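You operate a simulated robot arm through the tools that you are given. There is no shell and no other tool.

The job below is to be done with a simulated robot arm. You get a single attempt, and the scene is never put back.

## Task
Spray the moss, scrub it off and brush out the coping joint.
Fine: use the water spray first, then the churn brush for both; put the brush back. Set down upright: churn brush.

The check looks at the end state, three seconds after you hand in, the way a careful person would. Anything else that was tipped, shoved, dropped, spilled or broken makes it a failure.

## Robot
A 7-joint arm with a two-finger parallel gripper, fixed in place. Base frame: the origin is at the foot of the arm, x ahead of it, y to its left, z up. Readings come in mm, rad, newtons and seconds.
Its first joint turns from -2.897 to 2.897 rad. Payload 4.4 kg.
The tool frame sits at the grasp point between the pads (the TCP): z along the fingers, y along the line on which they close. The tips reach 23 mm beyond it. The gripper opens to 94 mm. The fingers are 38 mm wide and 10 mm thick; the gripper's body (54 by 96 mm) begins 39 mm behind the TCP.
Orientation is that of the tool frame in the base frame, as [roll, pitch, yaw] about the fixed x, y, z axes, in that order (R = Rz(yaw) Ry(pitch) Rx(roll)). With the fingers straight down and closing along the base's y, the tool's x points along the base's -x, its y along +y and its z along -z.

## Interface
- The arm moves only by the tool drive_tool. Its argument "rows" is a list that holds one entry, the list of rows, each a list of 6 numbers: the shift along the base's x, y, z in mm, then the turn, a rotation vector about the base's x, y, z in rad. In form: [[[dx, dy, dz, wx, wy, wz], ...]]. A call has 1 to 20 rows; each row shifts and turns the commanded pose from where the row before left it. "gripper" is the finger opening in mm, from 0 to 94, set as the call begins (left out, the last holds). A row lasts 0.2 s, in which the tool goes at most 50 mm and 0.15 rad; a call with a longer step from one row to the next is refused whole, and so is a gripper value outside its range. Where a pose cannot be reached the arm comes as near as it can. A force on the tool above 50 N (or 10 N above the force at the start of the call, whichever is more), or a blocked arm, ends the call early, and 0.2 s more pass. The fingers move at their own pace (about 72 mm/s each) and stop on an object; they squeeze with about 22 N. The grip force told is the motor's: it shows also when the fingers shut on nothing. Time passes only in rows, and 0.2 s behind the last, so rows that do not move let the fingers close. It gives the time, the measured TCP pose, the force on the tool (base axes), the opening and the grip force at its end, in the units of the frame above (readings bear some noise), with the torque about the TCP (base axes, N m) and any sound that the robot's microphone picked up, and new pictures: "pictures" is both (left out), scene, wrist or none.
- Cameras (640 x 400 px; columns grow to the right, rows downward): "scene" is fixed at [397.3, 498.1, 1550.5]; the picture's right is [-0.63, -0.77, 0.00], its down [-0.47, 0.39, -0.79] and it looks along [0.61, -0.50, -0.61] (base axes); focal length 330 px, centre (320, 200). "wrist" rides on the gripper at [86, 16, -74] in the tool frame; the picture's right is [-0.18, 0.98, 0.00], its down [-0.58, -0.11, -0.81] and it looks along [-0.79, -0.15, 0.59] (tool axes); focal length 243 px, centre (320, 200). There is no depth. A picture from a camera that has moved, and an enlarged one, comes with that camera's place and axes in the base frame and with its lens.
- inspect(camera, box): a new picture of the part [left, top, right, bottom] of that camera's present view, enlarged. It takes no simulated time.
- hand_in(): hands the job in; it is judged then, once.

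Nothing tells you positions but the pictures and the camera data. Unless the task says otherwise, let go and move clear before handing in.

The tools are called after "Request:" as a command line: name --argument value ..., lists and objects as JSON in quotes. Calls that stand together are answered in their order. drive_tool: Moves the arm, as the interface text tells. Its arguments: {"type":"object","properties":{"rows":{"type":"array"},"gripper":{"type":"number"},"pictures":{"type":"string","enum":["both","scene","wrist","none"]}},"required":["rows"]} The other tools are called the same way: inspect (camera, box) takes an enlarged picture of a part of a camera's view; hand_in () hands the job in.

At the start:

```text
t: 0.0
tool_pos: [739.5, 20.3, 1260.8]
tcp_rot: [-3.141, 0.0, 3.142]
force: [-0.5, 0.1, -0.6]
wrist_torque: [-0.02, 0.01, 0.02]
grip_width: 93.9
gripper_force: 0.0
```

scene: 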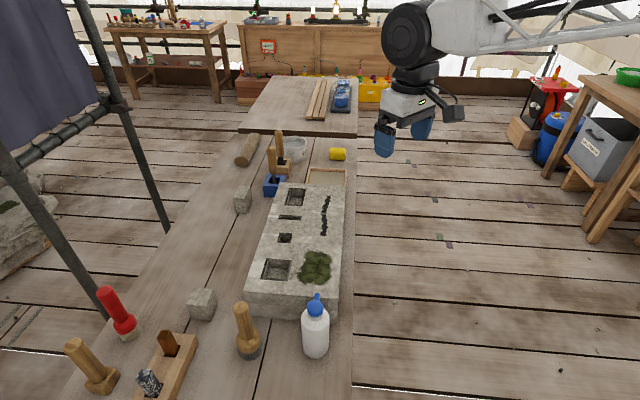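
wrist: 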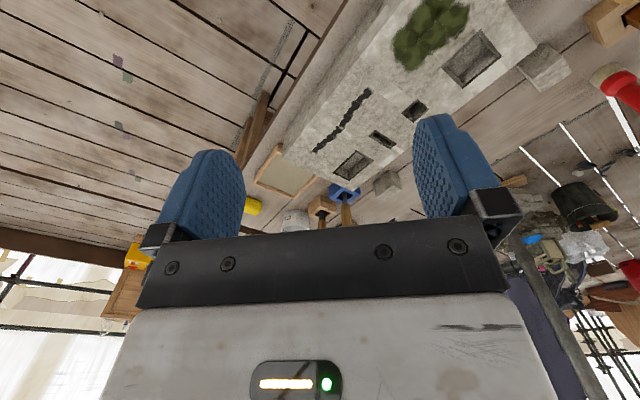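

I see a stone coping block with a moss patch and a dark joint line, a white spray bottle with a blue top, and several brush-like tools. I'll take enlarged views to identify the tools before moving.

Request:
inspect --camera "scene" --box '[220, 230, 380, 380]'

Request:
inspect --camera "scene" --box '[60, 270, 260, 400]'

Request:
inspect --camera "scene" --box '[220, 120, 380, 220]'

Request:
inspect --camera "scene" --box '[240, 170, 360, 300]'

Request:
inspect --camera "wrist" --box '[240, 0, 640, 230]'

```text
2.67 times, centred on (300, 305) of scene
camera zoom: at [397.3, 498.1, 1550.5], right [-0.63, -0.77, 0.0], down [-0.47, 0.39, -0.79], along [0.61, -0.5, -0.61], focal length 881 px, centre (373, -80)
```

zoom: 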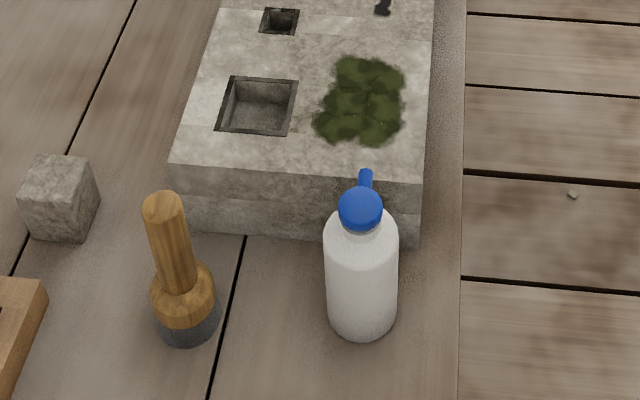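

```text
3.08 times, centred on (160, 335) of scene
camera zoom: at [397.3, 498.1, 1550.5], right [-0.63, -0.77, 0.0], down [-0.47, 0.39, -0.79], along [0.61, -0.5, -0.61], focal length 1016 px, centre (812, -215)
```

zoom: 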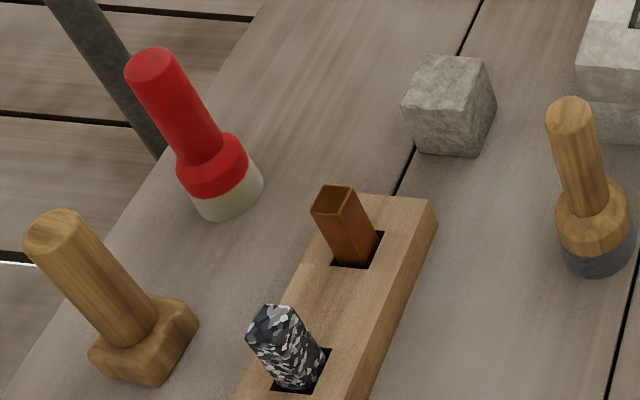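

```text
4.00 times, centred on (300, 170) of scene
camera zoom: at [397.3, 498.1, 1550.5], right [-0.63, -0.77, 0.0], down [-0.47, 0.39, -0.79], along [0.61, -0.5, -0.61], focal length 1321 px, centre (400, 320)
```

zoom: 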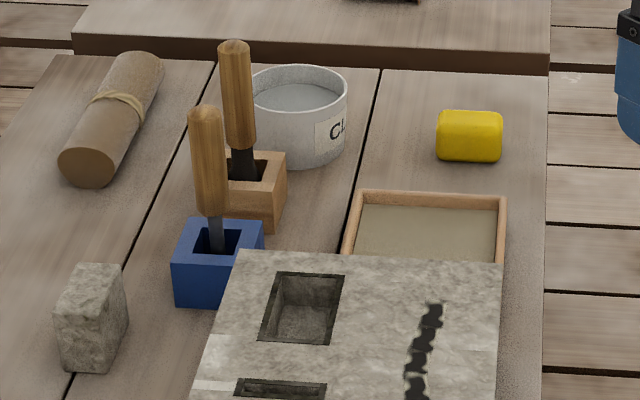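

```text
3.08 times, centred on (300, 235) of scene
camera zoom: at [397.3, 498.1, 1550.5], right [-0.63, -0.77, 0.0], down [-0.47, 0.39, -0.79], along [0.61, -0.5, -0.61], focal length 1016 px, centre (382, 92)
```

zoom: 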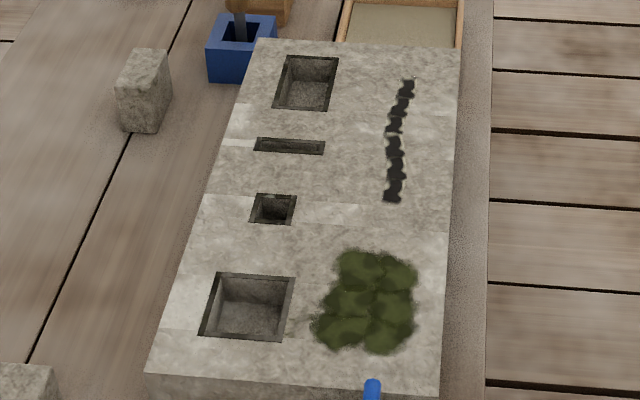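

```text
1.60 times, centred on (440, 115) of wrist
camera zoom: at [653.1, 34.7, 1336.9], right [0.18, 0.98, 0.0], down [0.58, -0.11, 0.81], along [0.79, -0.15, -0.59], focal length 388 px, centre (128, 336)
```

zoom: 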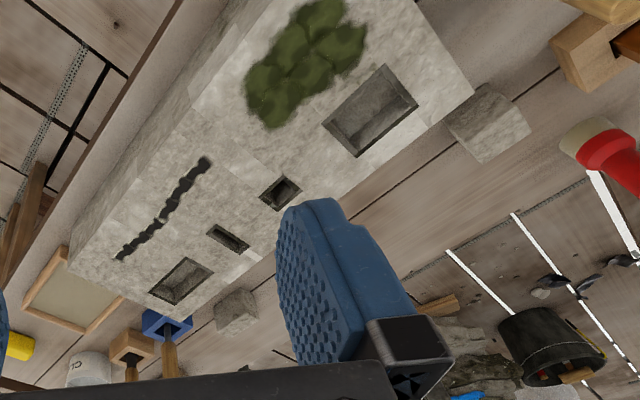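

The block top is at about z≈930 and the table at about z≈857. The moss is near (820,165), the bottle near (690,270) and the dark-bristled round brush near (780,390). I'll move up and back for a closer wrist view of these before touching anything.

Request:
drive_tool --rows '[[[-22, 33, -10, 0, 0, 0], [-22, 33, -10, 0, 0, 0], [-22, 33, -10, 0, 0, 0], [-22, 33, -10, 0, 0, 0], [-22, 33, -10, 0, 0, 0], [-22, 33, -10, 0, 0, 0], [-22, 33, -10, 0, 0, 0], [-10, 20, -5, 0, 0, 0]]]'

```text
t: 1.8
tool_pos: [573.3, 271.7, 1185.6]
tcp_rot: [-3.141, -0.001, 3.14]
force: [-0.5, -0.7, 0.2]
wrist_torque: [-0.05, 0.02, -0.01]
grip_width: 94.0
gripper_force: 0.1
camera wrist: at [488.3, 285.8, 1261.5], right [0.18, 0.98, 0.0], down [0.58, -0.11, 0.81], along [0.79, -0.15, -0.59], focal length 243 px, centre (320, 200)
```

scene: 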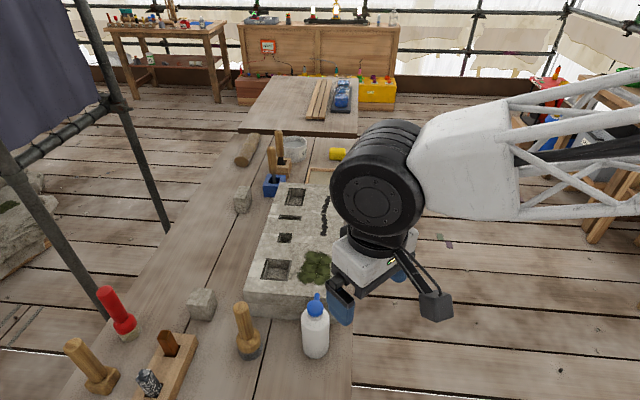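
wrist: 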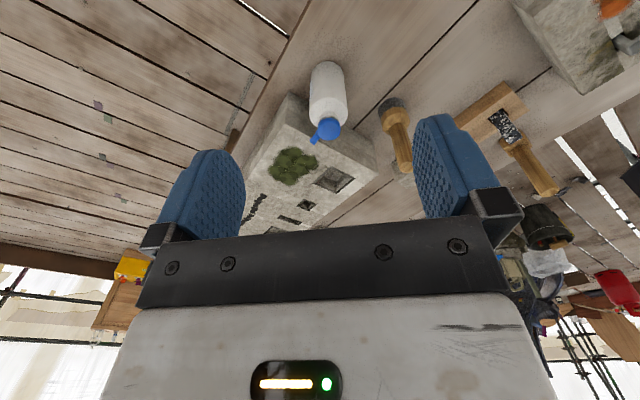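

Request:
inspect --camera "wrist" --box '[240, 40, 430, 240]'

Request:
inspect --camera "scene" --box '[220, 280, 340, 370]'

Request:
inspect --camera "wrist" --box '[380, 0, 640, 220]'

Request:
inspect --camera "scene" --box '[300, 285, 336, 320]'

```text
2.00 times, centred on (335, 140) of wrist
camera zoom: at [488.3, 285.8, 1261.5], right [0.18, 0.98, 0.0], down [0.58, -0.11, 0.81], along [0.79, -0.15, -0.59], focal length 485 px, centre (290, 320)
```

zoom: 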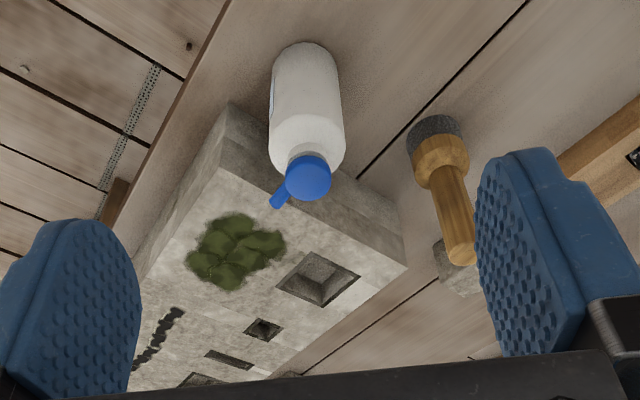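

```text
4.44 times, centred on (280, 325) of scene
camera zoom: at [397.3, 498.1, 1550.5], right [-0.63, -0.77, 0.0], down [-0.47, 0.39, -0.79], along [0.61, -0.5, -0.61], focal length 1468 px, centre (498, -356)
```

zoom: 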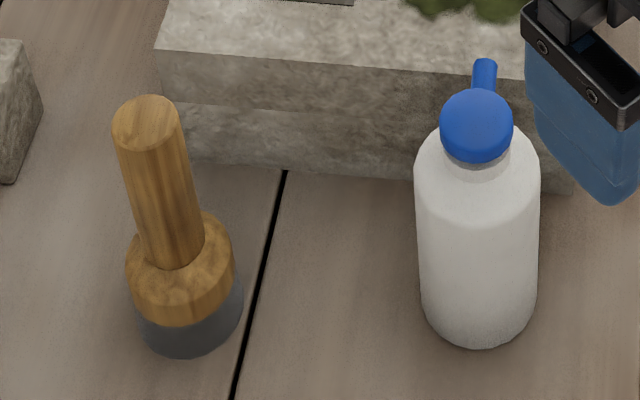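

```text
1.82 times, centred on (510, 110) of wrist
camera zoom: at [488.3, 285.8, 1261.5], right [0.18, 0.98, 0.0], down [0.58, -0.11, 0.81], along [0.79, -0.15, -0.59], focal length 441 px, centre (-26, 364)
```

zoom: 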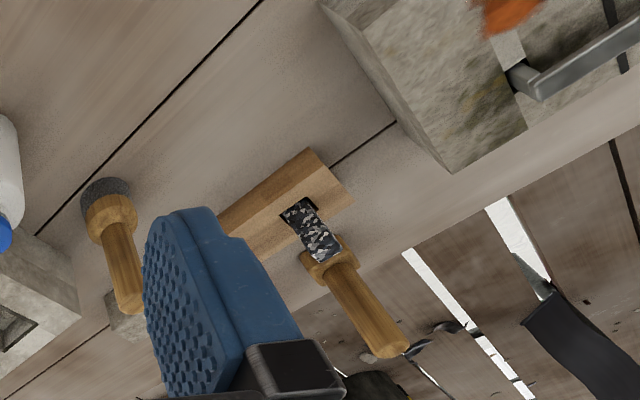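

```text
11.43 times, centred on (318, 302) of scene
camera zoom: at [397.3, 498.1, 1550.5], right [-0.63, -0.77, 0.0], down [-0.47, 0.39, -0.79], along [0.61, -0.5, -0.61], focal length 3775 px, centre (343, -971)
```

zoom: 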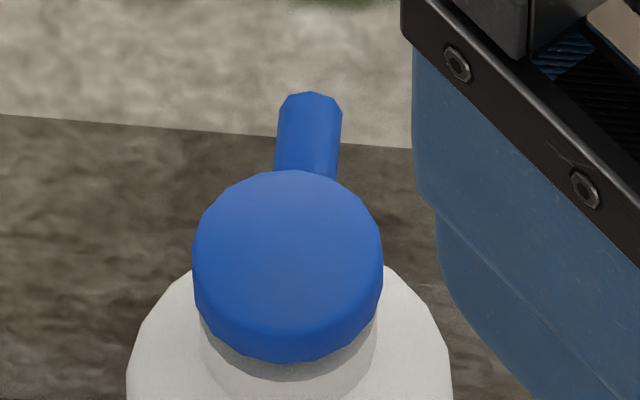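

Triangulating gives the bottle axis at about (703,261), cap top z≈982 and spout pointing about (0.7,-0.7) towards the moss. The brush handle top is at (800,374,977) and the table at z≈802. I'll swing the tool to point sideways and slightly down, facing (+x,+y), so it can hold the bottle's body from the open table edge.

Request:
drive_tool --rows '[[[2.7, -7.35, -6, 0, 0, 0.131], [2.7, -7.35, -6, 0, 0, 0.131], [2.7, -7.35, -6, 0, 0, 0.131], [2.7, -7.35, -6, 0, 0, 0.131], [2.7, -7.35, -6, 0, 0, 0.131], [2.7, -7.35, -6, 0, 0, 0.1304], [2.7, -7.35, -6, 0.0987, -0.0987, 0], [2.7, -7.35, -6, 0.0987, -0.0987, 0], [2.7, -7.35, -6, 0.0987, -0.0987, 0], [2.7, -7.35, -6, 0.0987, -0.0987, 0], [2.7, -7.35, -6, 0.0987, -0.0987, 0], [2.7, -7.35, -6, 0.0987, -0.0987, 0], [2.7, -7.35, -6, 0.0987, -0.0987, 0], [2.7, -7.35, -6, 0.0987, -0.0987, 0], [0, 0, 0, 0.0987, -0.0987, 0]]]'

```text
t: 5.0
tool_pos: [612.1, 168.3, 1102.4]
tcp_rot: [-3.136, 1.258, -2.352]
force: [-0.1, -0.2, 0.6]
wrist_torque: [-0.02, 0.0, -0.04]
grip_width: 94.1
gripper_force: 0.0
camera wrist: at [533.0, 109.6, 1043.9], right [-0.66, 0.74, 0.17], down [-0.34, -0.49, 0.8], along [0.67, 0.47, 0.57], focal length 243 px, centre (320, 200)
```

scene: 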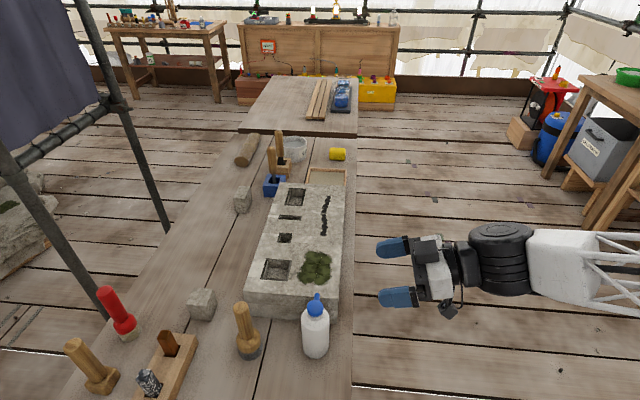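
wrist: 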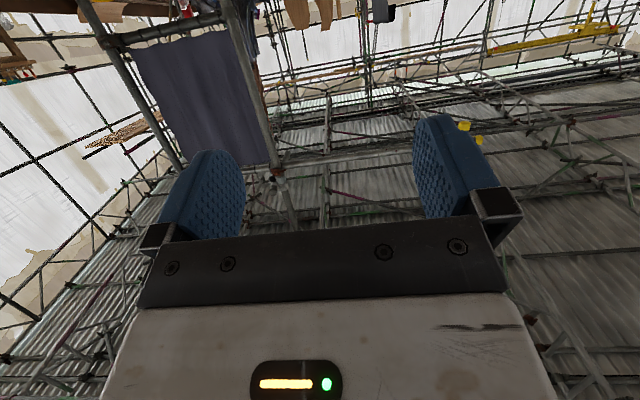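

The orientation is reached. Next I'll go down beside the table edge to the height of the bottle's body and check alignment.

Request:
drive_tool --rows '[[[0, 0, -31, 0, 0, 0], [0, 0, -31, 0, 0, 0], [0, 0, -31, 0, 0, 0], [0, 0, -31, 0, 0, 0], [0, 0, -31, 0, 0, 0], [0, 0, -30, 0, 0, 0], [0, 0, 0, 0, 0, 0]]]' --gripper 80

Request:
inspect --camera "scene" --box '[270, 240, 440, 370]'

Request:
inspect --camera "wrist" --box '[160, 0, 480, 240]'

```text
t: 6.6
tool_pos: [612.5, 170.1, 916.6]
tcp_rot: [-3.139, 1.256, -2.355]
force: [0.3, -0.2, 0.1]
wrist_torque: [0.03, 0.0, 0.0]
grip_width: 79.7
gripper_force: 0.1
camera wrist: at [532.2, 110.5, 857.9], right [-0.66, 0.74, 0.17], down [-0.34, -0.49, 0.8], along [0.68, 0.47, 0.57], focal length 243 px, centre (320, 200)
```

scene: 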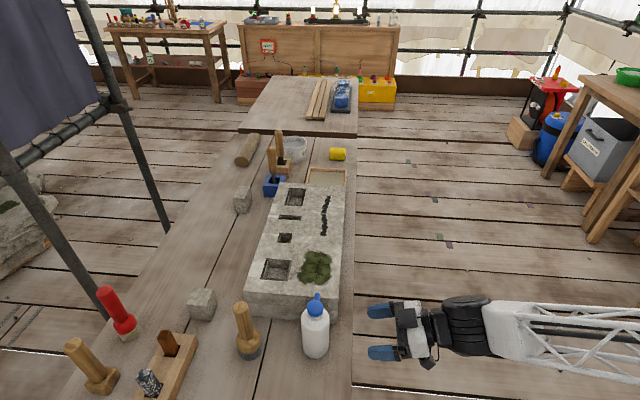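
wrist: 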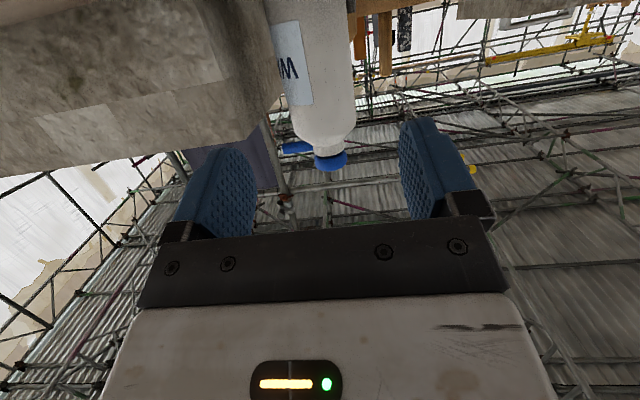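

```text
3.08 times, centred on (355, 305) of scene
camera zoom: at [397.3, 498.1, 1550.5], right [-0.63, -0.77, 0.0], down [-0.47, 0.39, -0.79], along [0.61, -0.5, -0.61], focal length 1016 px, centre (212, -123)
```

zoom: 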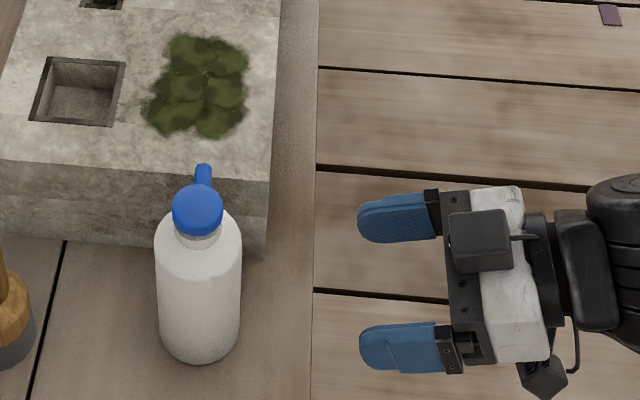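

```text
1.67 times, centred on (320, 120) of wrist
camera zoom: at [532.2, 110.5, 857.9], right [-0.66, 0.74, 0.17], down [-0.34, -0.49, 0.8], along [0.68, 0.47, 0.57], focal length 404 px, centre (320, 333)
```

zoom: 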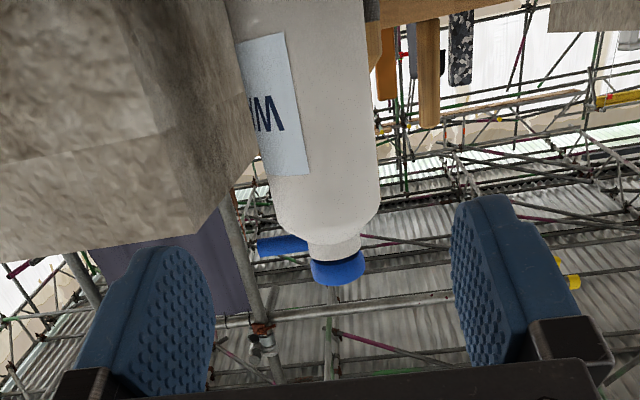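

The bottle axis refines to about (706,258), nearly in line with the gripper. I'll close in horizontally part of the way, narrowing the opening to keep the near finger off the block face.

Request:
drive_tool --rows '[[[11, 9, 0, 0, 0, 0], [10, 9, 0, 0, 0, 0], [10, 9.5, 0, 0, 0, 0], [10, 9.5, 0, 0, 0, 0], [10, 10, 0, 0, 0, 0], [0, 0, 0, 0, 0, 0]]]' --gripper 75

Request:
inspect --camera "scene" --box '[270, 260, 400, 370]'

Request:
inspect --camera "wrist" --box '[160, 0, 480, 240]'

```text
t: 8.0
tool_pos: [664.5, 217.0, 916.9]
tcp_rot: [-3.139, 1.256, -2.355]
force: [0.6, 0.2, 0.2]
wrist_torque: [0.01, -0.01, -0.03]
grip_width: 74.9
gripper_force: 0.0
camera wrist: at [584.0, 156.8, 858.4], right [-0.65, 0.74, 0.17], down [-0.34, -0.49, 0.8], along [0.68, 0.47, 0.57], focal length 243 px, centre (320, 200)
```

scene: 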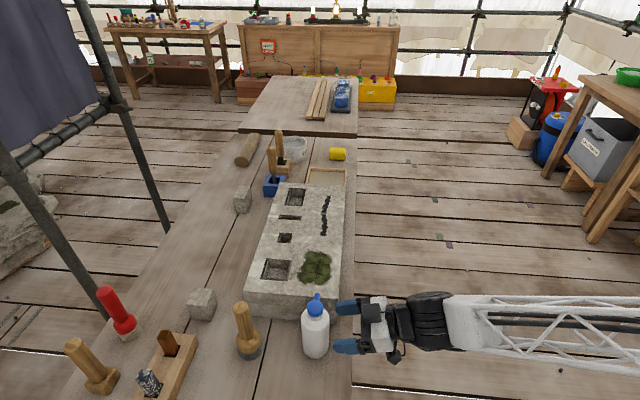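
wrist: 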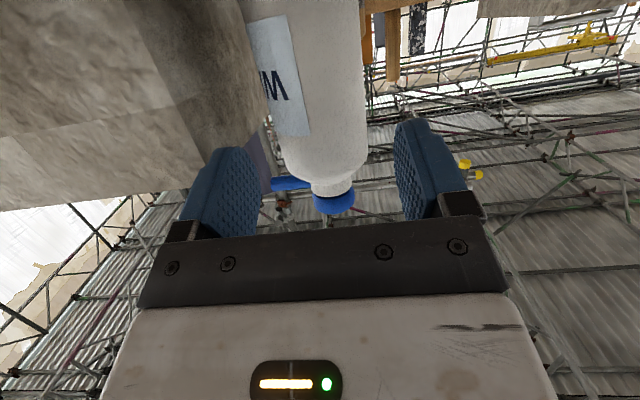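

```text
3.64 times, centred on (335, 315) of scene
camera zoom: at [397.3, 498.1, 1550.5], right [-0.63, -0.77, 0.0], down [-0.47, 0.39, -0.79], along [0.61, -0.5, -0.61], focal length 1201 px, centre (266, -218)
```

zoom: 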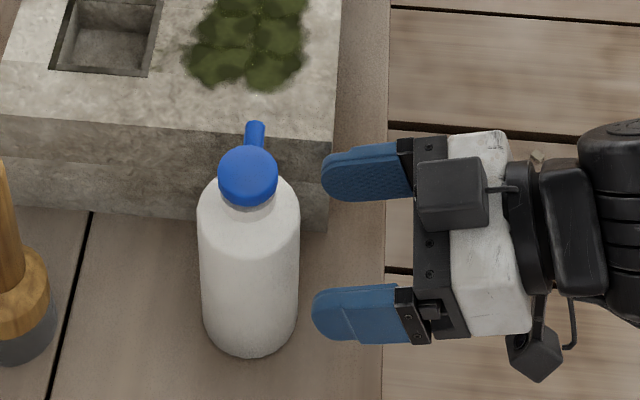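

```text
1.67 times, centred on (320, 120) of wrist
camera zoom: at [584.0, 156.8, 858.4], right [-0.65, 0.74, 0.17], down [-0.34, -0.49, 0.8], along [0.68, 0.47, 0.57], focal length 404 px, centre (320, 333)
```

zoom: 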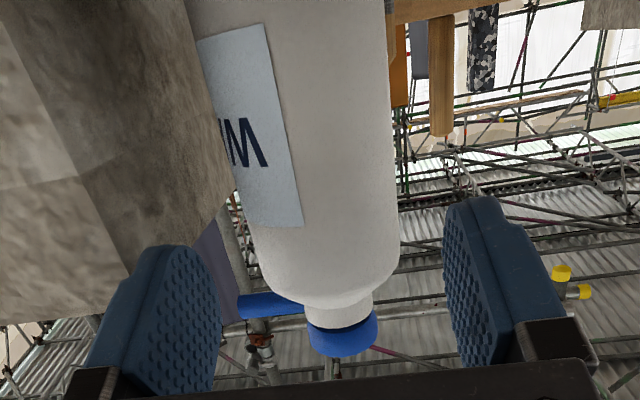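

The fingers line up with the bottle on both sides. I'll go in the last 49 mm slowly.

Request:
drive_tool --rows '[[[7.2, 6.6, 0, 0, 0, 0], [7.2, 6.8, 0, 0, 0, 0], [7, 6.8, 0, 0, 0, 0], [7, 6.9, 0, 0, 0, 0], [7, 6.9, 0, 0, 0, 0], [0, 0, 0, 0, 0, 0]]]'

Request:
inspect --camera "scene" --box '[270, 260, 400, 370]'

Request:
inspect --camera "wrist" --box '[160, 0, 480, 240]'

```text
t: 9.4
tool_pos: [697.8, 250.5, 917.2]
tcp_rot: [-3.141, 1.257, -2.355]
force: [-0.4, -0.1, -0.1]
wrist_torque: [0.01, 0.01, 0.0]
grip_width: 74.8
gripper_force: 0.1
camera wrist: at [619.4, 191.4, 859.4], right [-0.66, 0.74, 0.17], down [-0.34, -0.49, 0.8], along [0.68, 0.47, 0.57], focal length 243 px, centre (320, 200)
```

scene: 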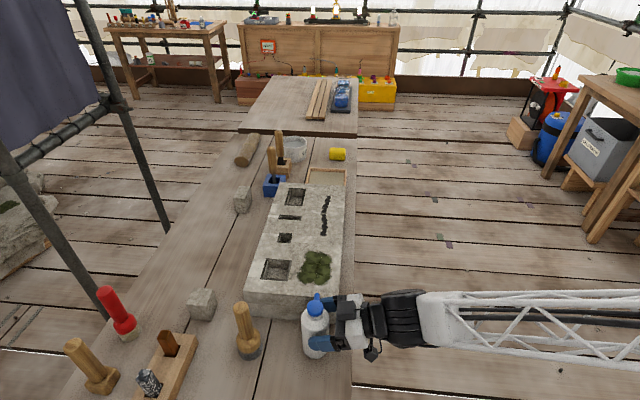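
wrist: 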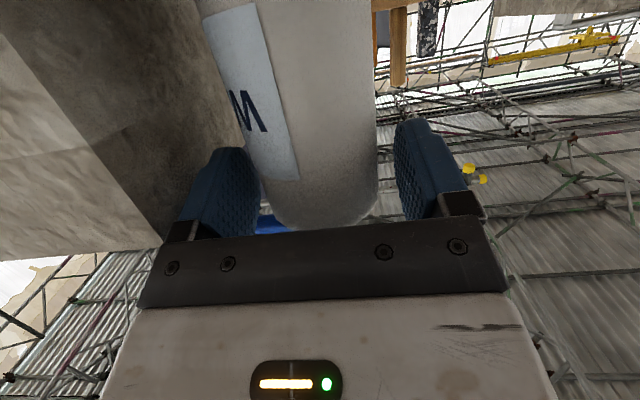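

```text
3.64 times, centred on (335, 315) of scene
camera zoom: at [397.3, 498.1, 1550.5], right [-0.63, -0.77, 0.0], down [-0.47, 0.39, -0.79], along [0.61, -0.5, -0.61], focal length 1201 px, centre (266, -218)
```

zoom: 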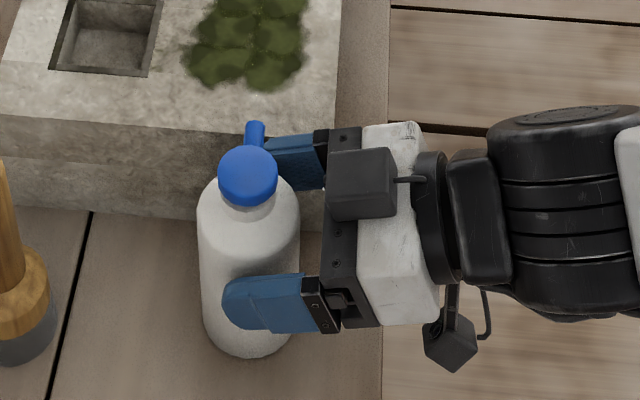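

```text
1.67 times, centred on (320, 120) of wrist
camera zoom: at [619.4, 191.4, 859.4], right [-0.66, 0.74, 0.17], down [-0.34, -0.49, 0.8], along [0.68, 0.47, 0.57], focal length 404 px, centre (320, 333)
```

zoom: 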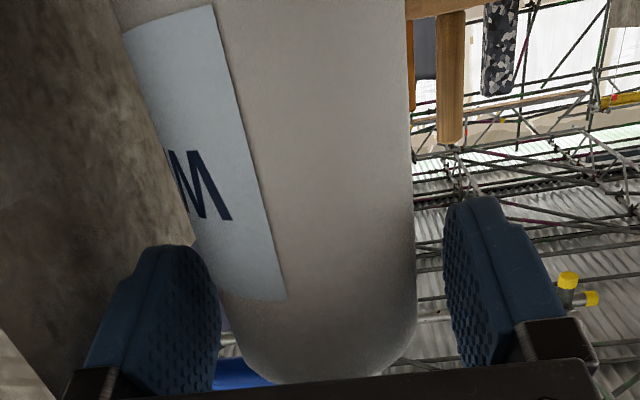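

The bottle sits well between the pads. I'll close gently first, just under its diameter.

Request:
drive_tool --rows '[[[0, 0, 0, 0, 0, 0], [0, 0, 0, 0, 0, 0], [0, 0, 0, 0, 0, 0]]]' --gripper 58

Request:
inspect --camera "scene" --box '[270, 260, 400, 370]'

```text
t: 10.2
tool_pos: [699.4, 251.4, 917.7]
tcp_rot: [-3.14, 1.259, -2.355]
force: [2.0, 1.6, 1.3]
wrist_torque: [0.1, -0.12, -0.04]
grip_width: 58.9
gripper_force: 22.2
camera wrist: at [619.4, 191.3, 859.6], right [-0.66, 0.74, 0.17], down [-0.34, -0.49, 0.8], along [0.68, 0.47, 0.57], focal length 243 px, centre (320, 200)
```

scene: 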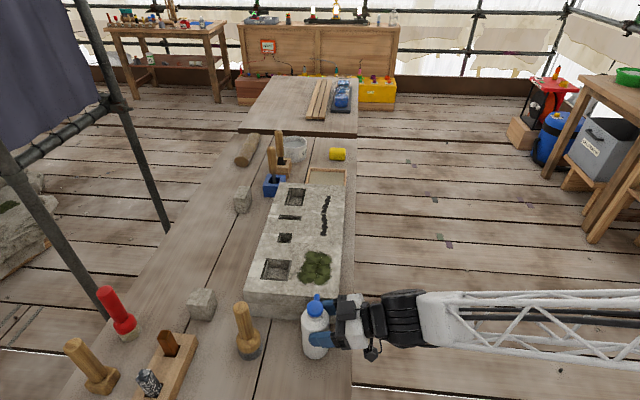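
wrist: 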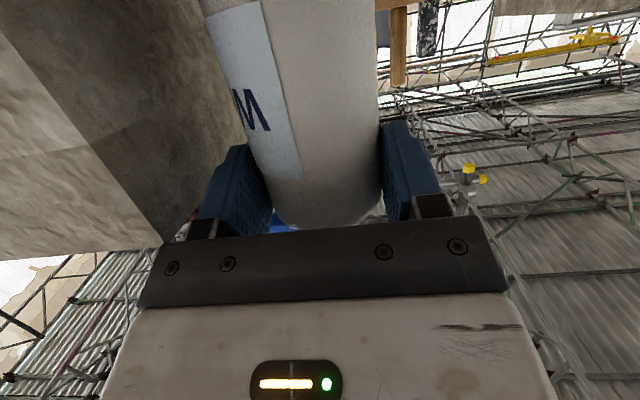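

```text
3.64 times, centred on (335, 315) of scene
camera zoom: at [397.3, 498.1, 1550.5], right [-0.63, -0.77, 0.0], down [-0.47, 0.39, -0.79], along [0.61, -0.5, -0.61], focal length 1201 px, centre (266, -218)
```

zoom: 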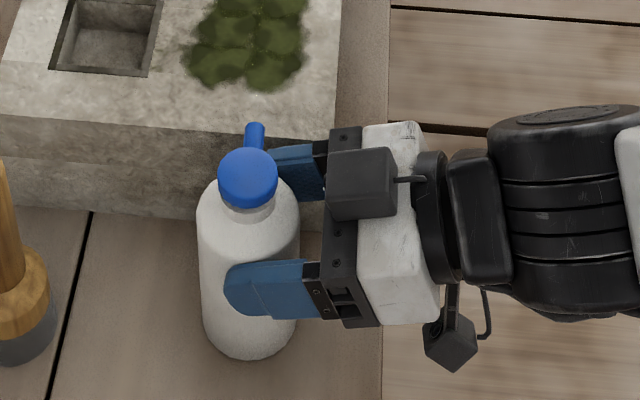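

The grip reads 22 N on the body, and no spray sound was heard. I'll lift straight up and check the hold.

Request:
drive_tool --rows '[[[0, 0, 5, 0, 0, 0], [0, 0, 10, 0, 0, 0], [0, 0, 15, 0, 0, 0], [0, 0, 20, 0, 0, 0], [0, 0, 20, 0, 0, 0], [0, 0, 0, 0, 0, 0]]]'

Request:
inspect --camera "scene" --box '[260, 240, 400, 370]'

```text
t: 11.6
tool_pos: [699.1, 249.8, 986.7]
tcp_rot: [3.141, 1.257, -2.358]
force: [-0.4, -0.4, -3.3]
wrist_torque: [-0.02, 0.01, -0.05]
grip_width: 58.9
gripper_force: 22.2
camera wrist: at [619.5, 191.3, 929.2], right [-0.65, 0.74, 0.17], down [-0.34, -0.49, 0.8], along [0.68, 0.47, 0.57], focal length 243 px, centre (320, 200)
```

scene: 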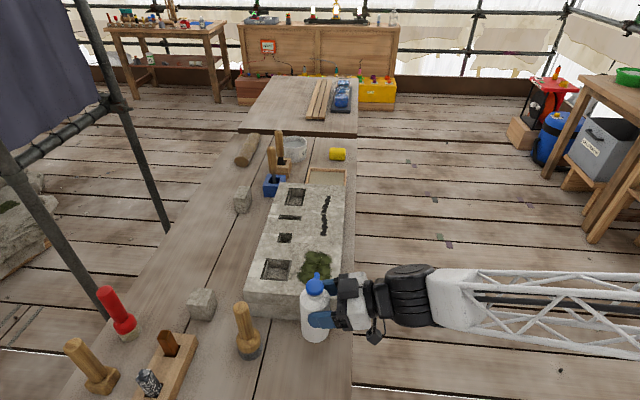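
wrist: 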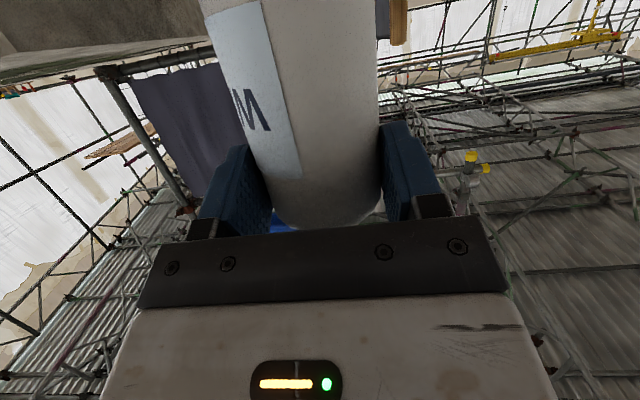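

```text
3.08 times, centred on (330, 305) of scene
camera zoom: at [397.3, 498.1, 1550.5], right [-0.63, -0.77, 0.0], down [-0.47, 0.39, -0.79], along [0.61, -0.5, -0.61], focal length 1016 px, centre (289, -123)
```

zoom: 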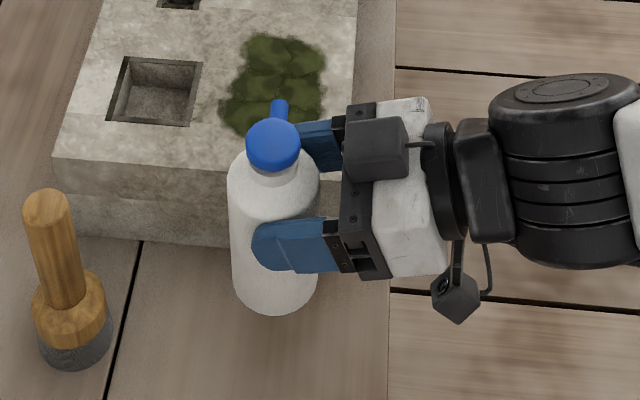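

The hold is firm at about 3 N. I'll tilt the bottle about 40° so the spout points down at the centre of the moss, moving it slightly forward.

Request:
drive_tool --rows '[[[4.1, 0.7, 0, 0.0987, 0.0987, 0], [4.1, 0.7, 0, 0.0987, 0.0987, 0], [4.1, 0.7, 0, 0.0987, 0.0987, 0], [4.1, 0.7, 0, 0.0987, 0.0987, 0], [4.1, 0.7, 0, 0.0987, 0.0987, 0], [0, 0, 0, 0, 0, 0]]]'

Request:
inspect --camera "scene" --box '[260, 220, 400, 370]'

```text
t: 13.0
tool_pos: [719.5, 254.6, 987.0]
tcp_rot: [1.923, 0.815, 2.823]
force: [0.2, -0.3, -2.6]
wrist_torque: [-0.04, 0.01, 0.01]
grip_width: 59.2
gripper_force: 22.3
camera wrist: at [615.5, 218.8, 953.1], right [-0.41, 0.49, 0.77], down [0.01, -0.84, 0.54], along [0.91, 0.23, 0.34], focal length 243 px, centre (320, 200)
```

scene: 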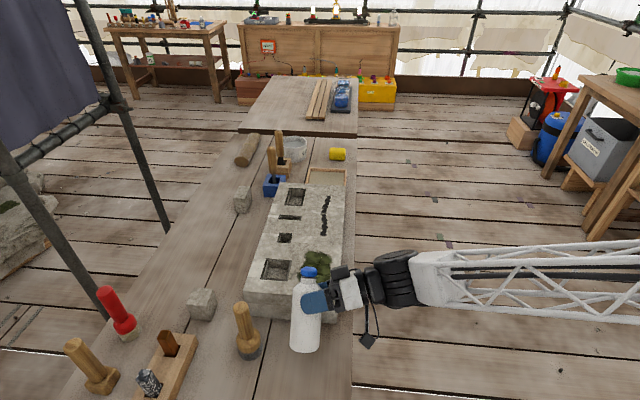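
wrist: 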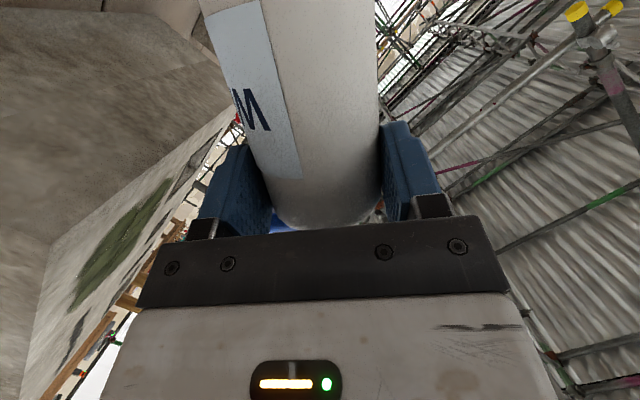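

```text
2.67 times, centred on (330, 295) of scene
camera zoom: at [397.3, 498.1, 1550.5], right [-0.63, -0.77, 0.0], down [-0.47, 0.39, -0.79], along [0.61, -0.5, -0.61], focal length 881 px, centre (293, -53)
```

zoom: 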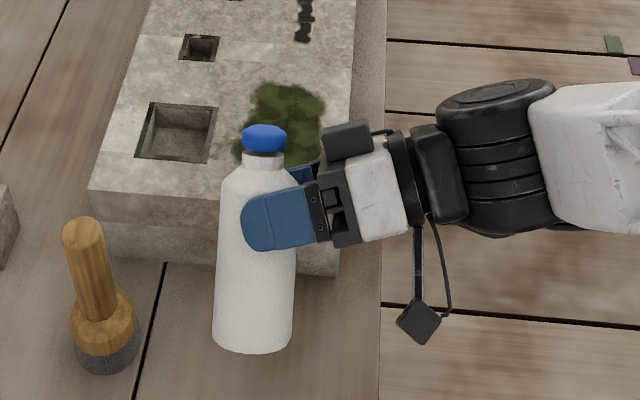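

The bottle is tilted with the spout facing the moss, and no change shows yet. I'll squeeze harder and watch the moss and the sound.

Request:
drive_tool --rows '[[[0, 0, 0, 0, 0, 0], [0, 0, 0, 0, 0, 0], [0, 0, 0, 0, 0, 0], [0, 0, 0, 0, 0, 0]]]' --gripper 40

Request:
inspect --camera "scene" --box '[280, 230, 360, 290]'

```text
t: 14.0
tool_pos: [719.8, 254.4, 986.4]
tcp_rot: [1.923, 0.817, 2.825]
force: [0.5, 0.0, -3.2]
wrist_torque: [-0.09, -0.02, 0.01]
grip_width: 59.2
gripper_force: 22.1
camera wrist: at [615.5, 218.8, 953.1], right [-0.41, 0.49, 0.77], down [0.01, -0.84, 0.54], along [0.91, 0.23, 0.34], focal length 243 px, centre (320, 200)
```

scene: 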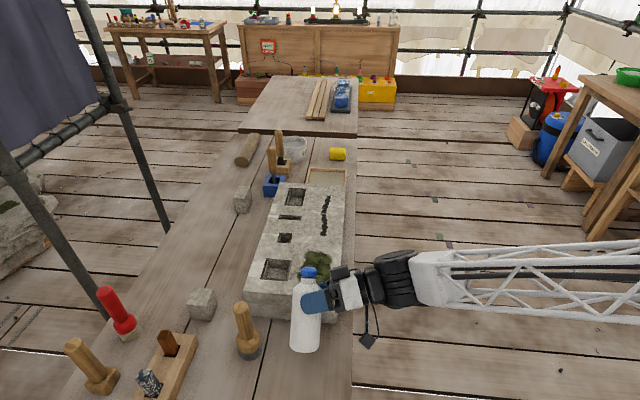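
wrist: 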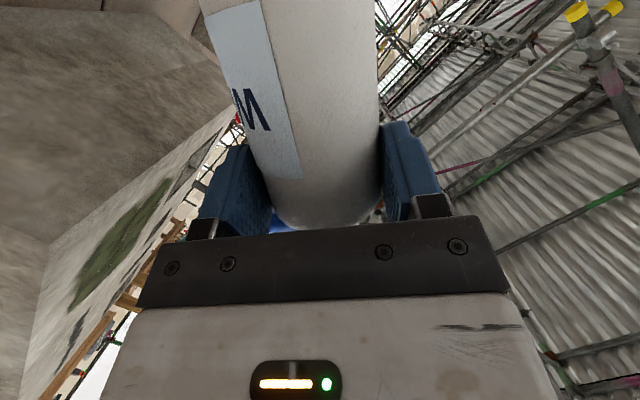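

```text
6.67 times, centred on (320, 260) of scene
camera zoom: at [397.3, 498.1, 1550.5], right [-0.63, -0.77, 0.0], down [-0.47, 0.39, -0.79], along [0.61, -0.5, -0.61], focal length 2202 px, centre (320, -200)
```

zoom: 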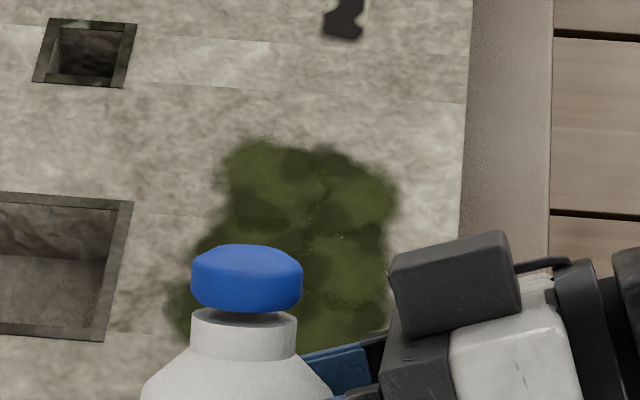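

No clear wetting yet. I'll steepen the tilt to about 65°, raise the bottle a little, and sweep the nozzle over the whole moss patch while watching for a change.

Request:
drive_tool --rows '[[[0, 0, 10, 0.1033, 0.1033, 0], [0, 0, 10, 0.1033, 0.1033, 0], [0, 0, 8, 0.1033, 0.1033, 0], [10, -10, 0, 0, 0, 0], [10, -10, 0, 0, 0, 0], [0, 0, 0, 0, 0, 0]]]'

Request:
inspect --camera "scene" --box '[260, 220, 400, 330]'

Request:
inspect --camera "wrist" --box '[0, 0, 320, 300]'

```text
t: 15.4
tool_pos: [739.0, 233.0, 1014.6]
tcp_rot: [1.711, 0.412, 2.7]
force: [0.2, -0.6, -2.6]
wrist_torque: [-0.07, -0.04, 0.01]
grip_width: 59.2
gripper_force: 22.1
camera wrist: at [628.4, 205.2, 1005.6], right [-0.14, 0.22, 0.97], down [0.13, -0.96, 0.24], along [0.98, 0.16, 0.11], focal length 243 px, centre (320, 200)
```

scene: 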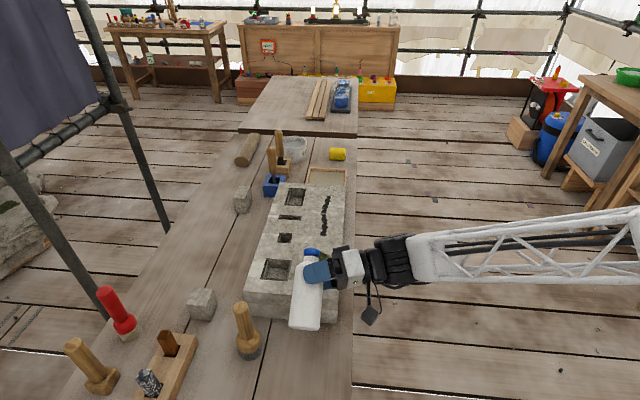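
wrist: 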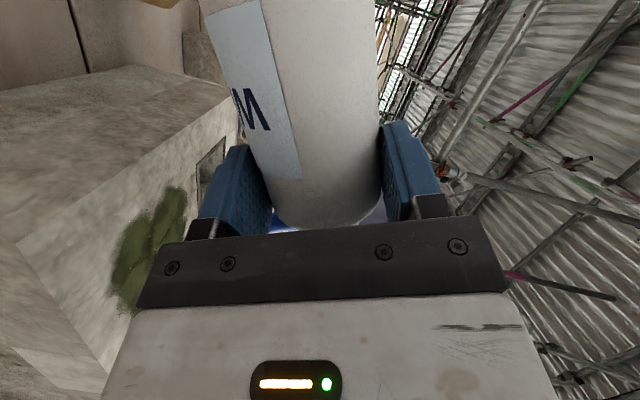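

```text
3.64 times, centred on (330, 275) of scene
camera zoom: at [397.3, 498.1, 1550.5], right [-0.63, -0.77, 0.0], down [-0.47, 0.39, -0.79], along [0.61, -0.5, -0.61], focal length 1201 px, centre (284, -73)
```

zoom: 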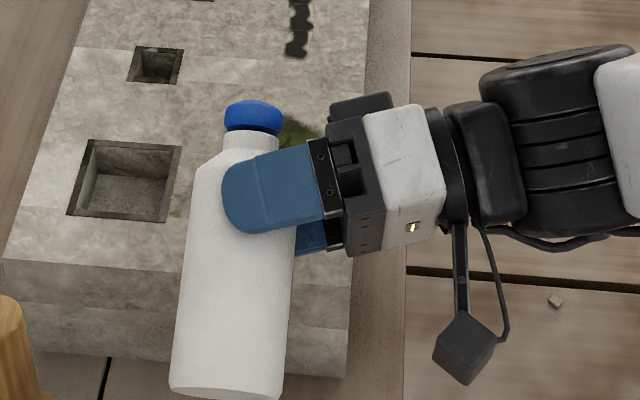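

```text
1.33 times, centred on (160, 150) of wrist
camera zoom: at [628.4, 205.2, 1005.6], right [-0.14, 0.22, 0.97], down [0.13, -0.96, 0.24], along [0.98, 0.16, 0.11], focal length 324 px, centre (533, 267)
```

zoom: 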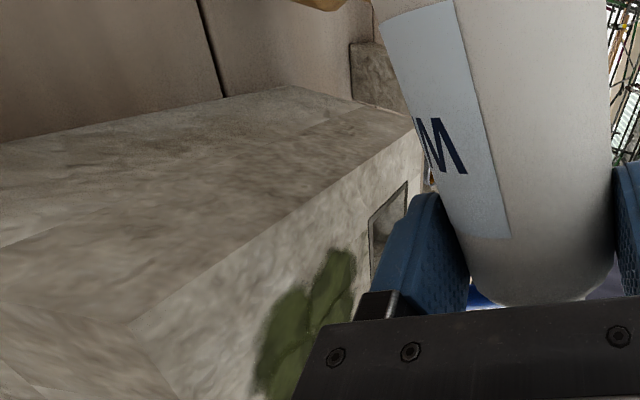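

The moss looks unchanged from here, so I'll sweep the whole patch in lanes and then look again.

Request:
drive_tool --rows '[[[8.5, -8.5, 0, 0, 0, 0], [8.5, -8.5, 0, 0, 0, 0], [8.5, -8.5, 0, 0, 0, 0], [8.5, -8.5, 0, 0, 0, 0], [8.5, -8.5, 0, 0, 0, 0], [17.7, 17.7, 0, 0, 0, 0], [-14.1, 14.1, 0, 0, 0, 0], [-14.1, 14.1, 0, 0, 0, 0], [-14.1, 14.1, 0, 0, 0, 0], [-14.1, 14.1, 0, 0, 0, 0], [-14.1, 14.1, 0, 0, 0, 0], [-17.7, -17.7, 0, 0, 0, 0], [-17.7, -17.7, 0, 0, 0, 0], [14.1, -14.1, 0, 0, 0, 0], [14.1, -14.1, 0, 0, 0, 0], [14.1, -14.1, 0, 0, 0, 0], [14.1, -14.1, 0, 0, 0, 0], [14.1, -14.1, 0, 0, 0, 0], [17.7, 17.7, 0, 0, 0, 0], [0, 0, 0, 0, 0, 0]]]'

Request:
inspect --camera "scene" --box '[260, 200, 400, 330]'

Request:
inspect --camera "wrist" --box '[0, 0, 320, 300]'

```text
t: 19.6
tool_pos: [782.2, 190.6, 1015.5]
tcp_rot: [1.712, 0.411, 2.7]
force: [0.0, -0.2, -2.7]
wrist_torque: [-0.08, -0.04, 0.04]
grip_width: 59.2
gripper_force: 22.5
camera wrist: at [671.3, 162.7, 1006.1], right [-0.14, 0.22, 0.97], down [0.13, -0.96, 0.24], along [0.98, 0.16, 0.11], focal length 243 px, centre (320, 200)
```

scene: 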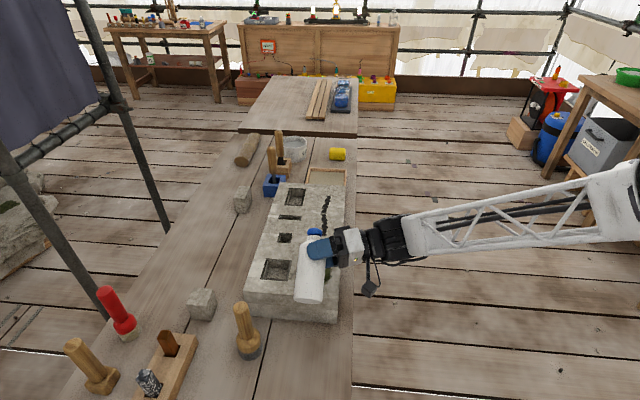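
wrist: 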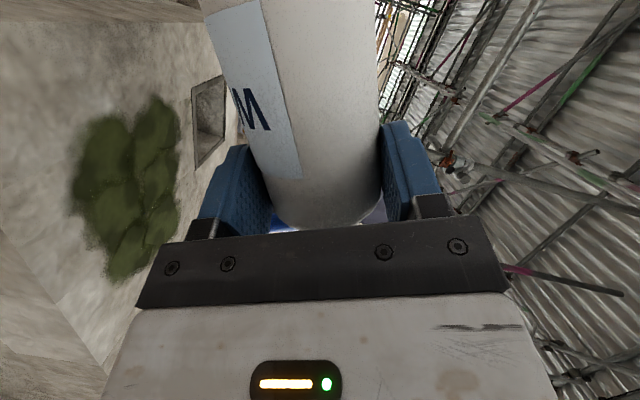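

```text
3.08 times, centred on (330, 265) of scene
camera zoom: at [397.3, 498.1, 1550.5], right [-0.63, -0.77, 0.0], down [-0.47, 0.39, -0.79], along [0.61, -0.5, -0.61], focal length 1016 px, centre (289, 0)
```

zoom: 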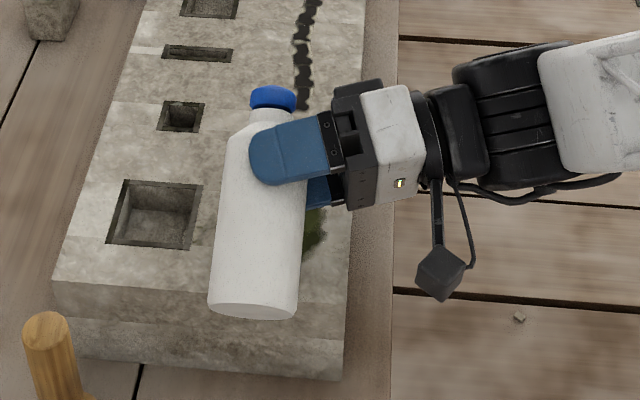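

```text
1.33 times, centred on (160, 150) of wrist
camera zoom: at [671.3, 162.7, 1006.1], right [-0.14, 0.22, 0.97], down [0.13, -0.96, 0.24], along [0.98, 0.16, 0.11], focal length 324 px, centre (533, 267)
```

zoom: 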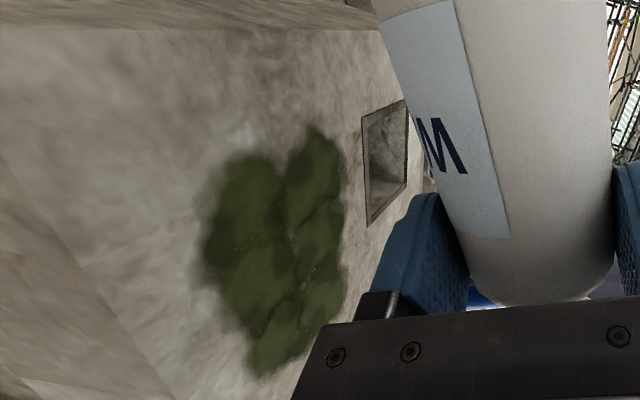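

The patch looks patchy in tone, which may be wetting or just shadow. I'll back off so the scene camera can see the moss clearly.

Request:
drive_tool --rows '[[[-20, 20, 0, 0, 0, 0], [-25, 25, 0, 0, 0, 0], [-25, 25, 0, 0, 0, 0], [-20, 20, 0, 0, 0, 0], [0, 0, 0, 0, 0, 0]]]'

Request:
inspect --camera "scene" --box '[280, 230, 360, 290]'

```text
t: 20.8
tool_pos: [691.0, 280.6, 1016.3]
tcp_rot: [1.714, 0.411, 2.7]
force: [-0.3, 0.3, -2.9]
wrist_torque: [-0.09, -0.05, -0.02]
grip_width: 59.1
gripper_force: 22.9
camera wrist: at [580.5, 252.4, 1006.2], right [-0.14, 0.22, 0.97], down [0.13, -0.96, 0.24], along [0.98, 0.16, 0.11], focal length 243 px, centre (320, 200)
```

scene: 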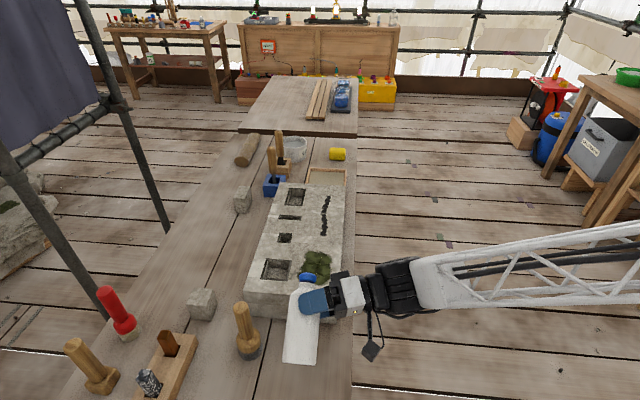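
wrist: 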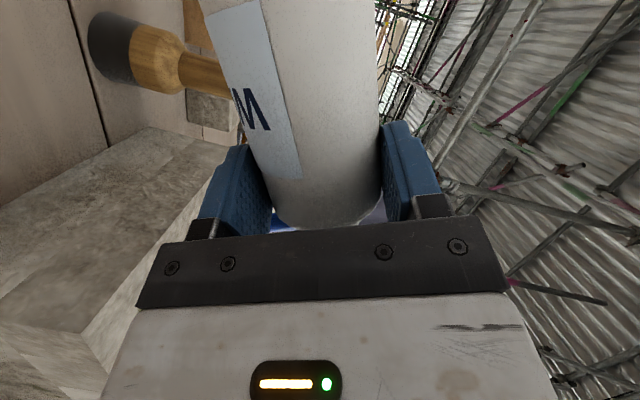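

```text
6.67 times, centred on (320, 260) of scene
camera zoom: at [397.3, 498.1, 1550.5], right [-0.63, -0.77, 0.0], down [-0.47, 0.39, -0.79], along [0.61, -0.5, -0.61], focal length 2202 px, centre (320, -200)
```

zoom: 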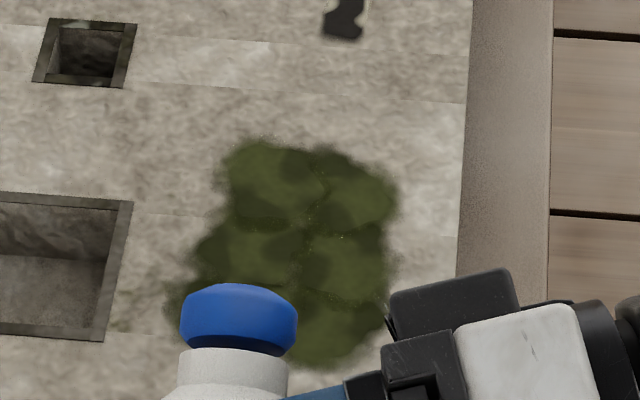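

I'll take a very close look at the moss for droplets or darkening.

Request:
inspect --camera "scene" --box '[296, 246, 336, 276]'

Request:
inspect --camera "scene" --box '[280, 270, 360, 370]'

```text
13.33 times, centred on (316, 261) of scene
camera zoom: at [397.3, 498.1, 1550.5], right [-0.63, -0.77, 0.0], down [-0.47, 0.39, -0.79], along [0.61, -0.5, -0.61], focal length 4404 px, centre (373, -613)
```

zoom: 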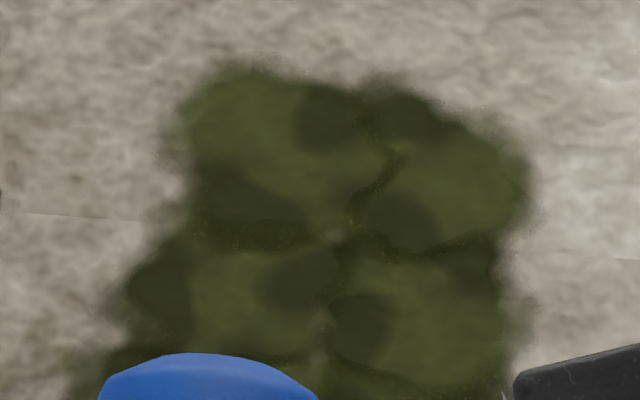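

```text
4.00 times, centred on (320, 320) of scene
camera zoom: at [397.3, 498.1, 1550.5], right [-0.63, -0.77, 0.0], down [-0.47, 0.39, -0.79], along [0.61, -0.5, -0.61], focal length 1321 px, centre (320, -280)
```

zoom: 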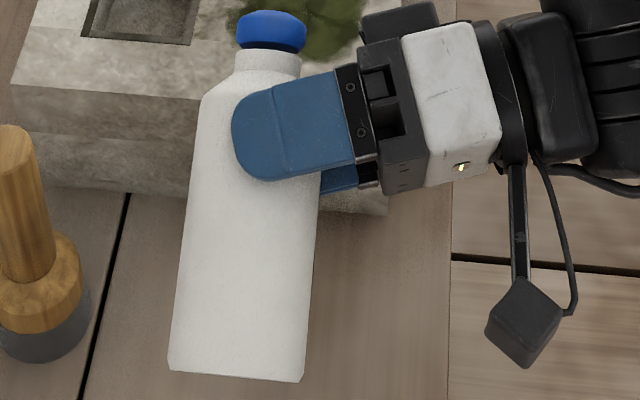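

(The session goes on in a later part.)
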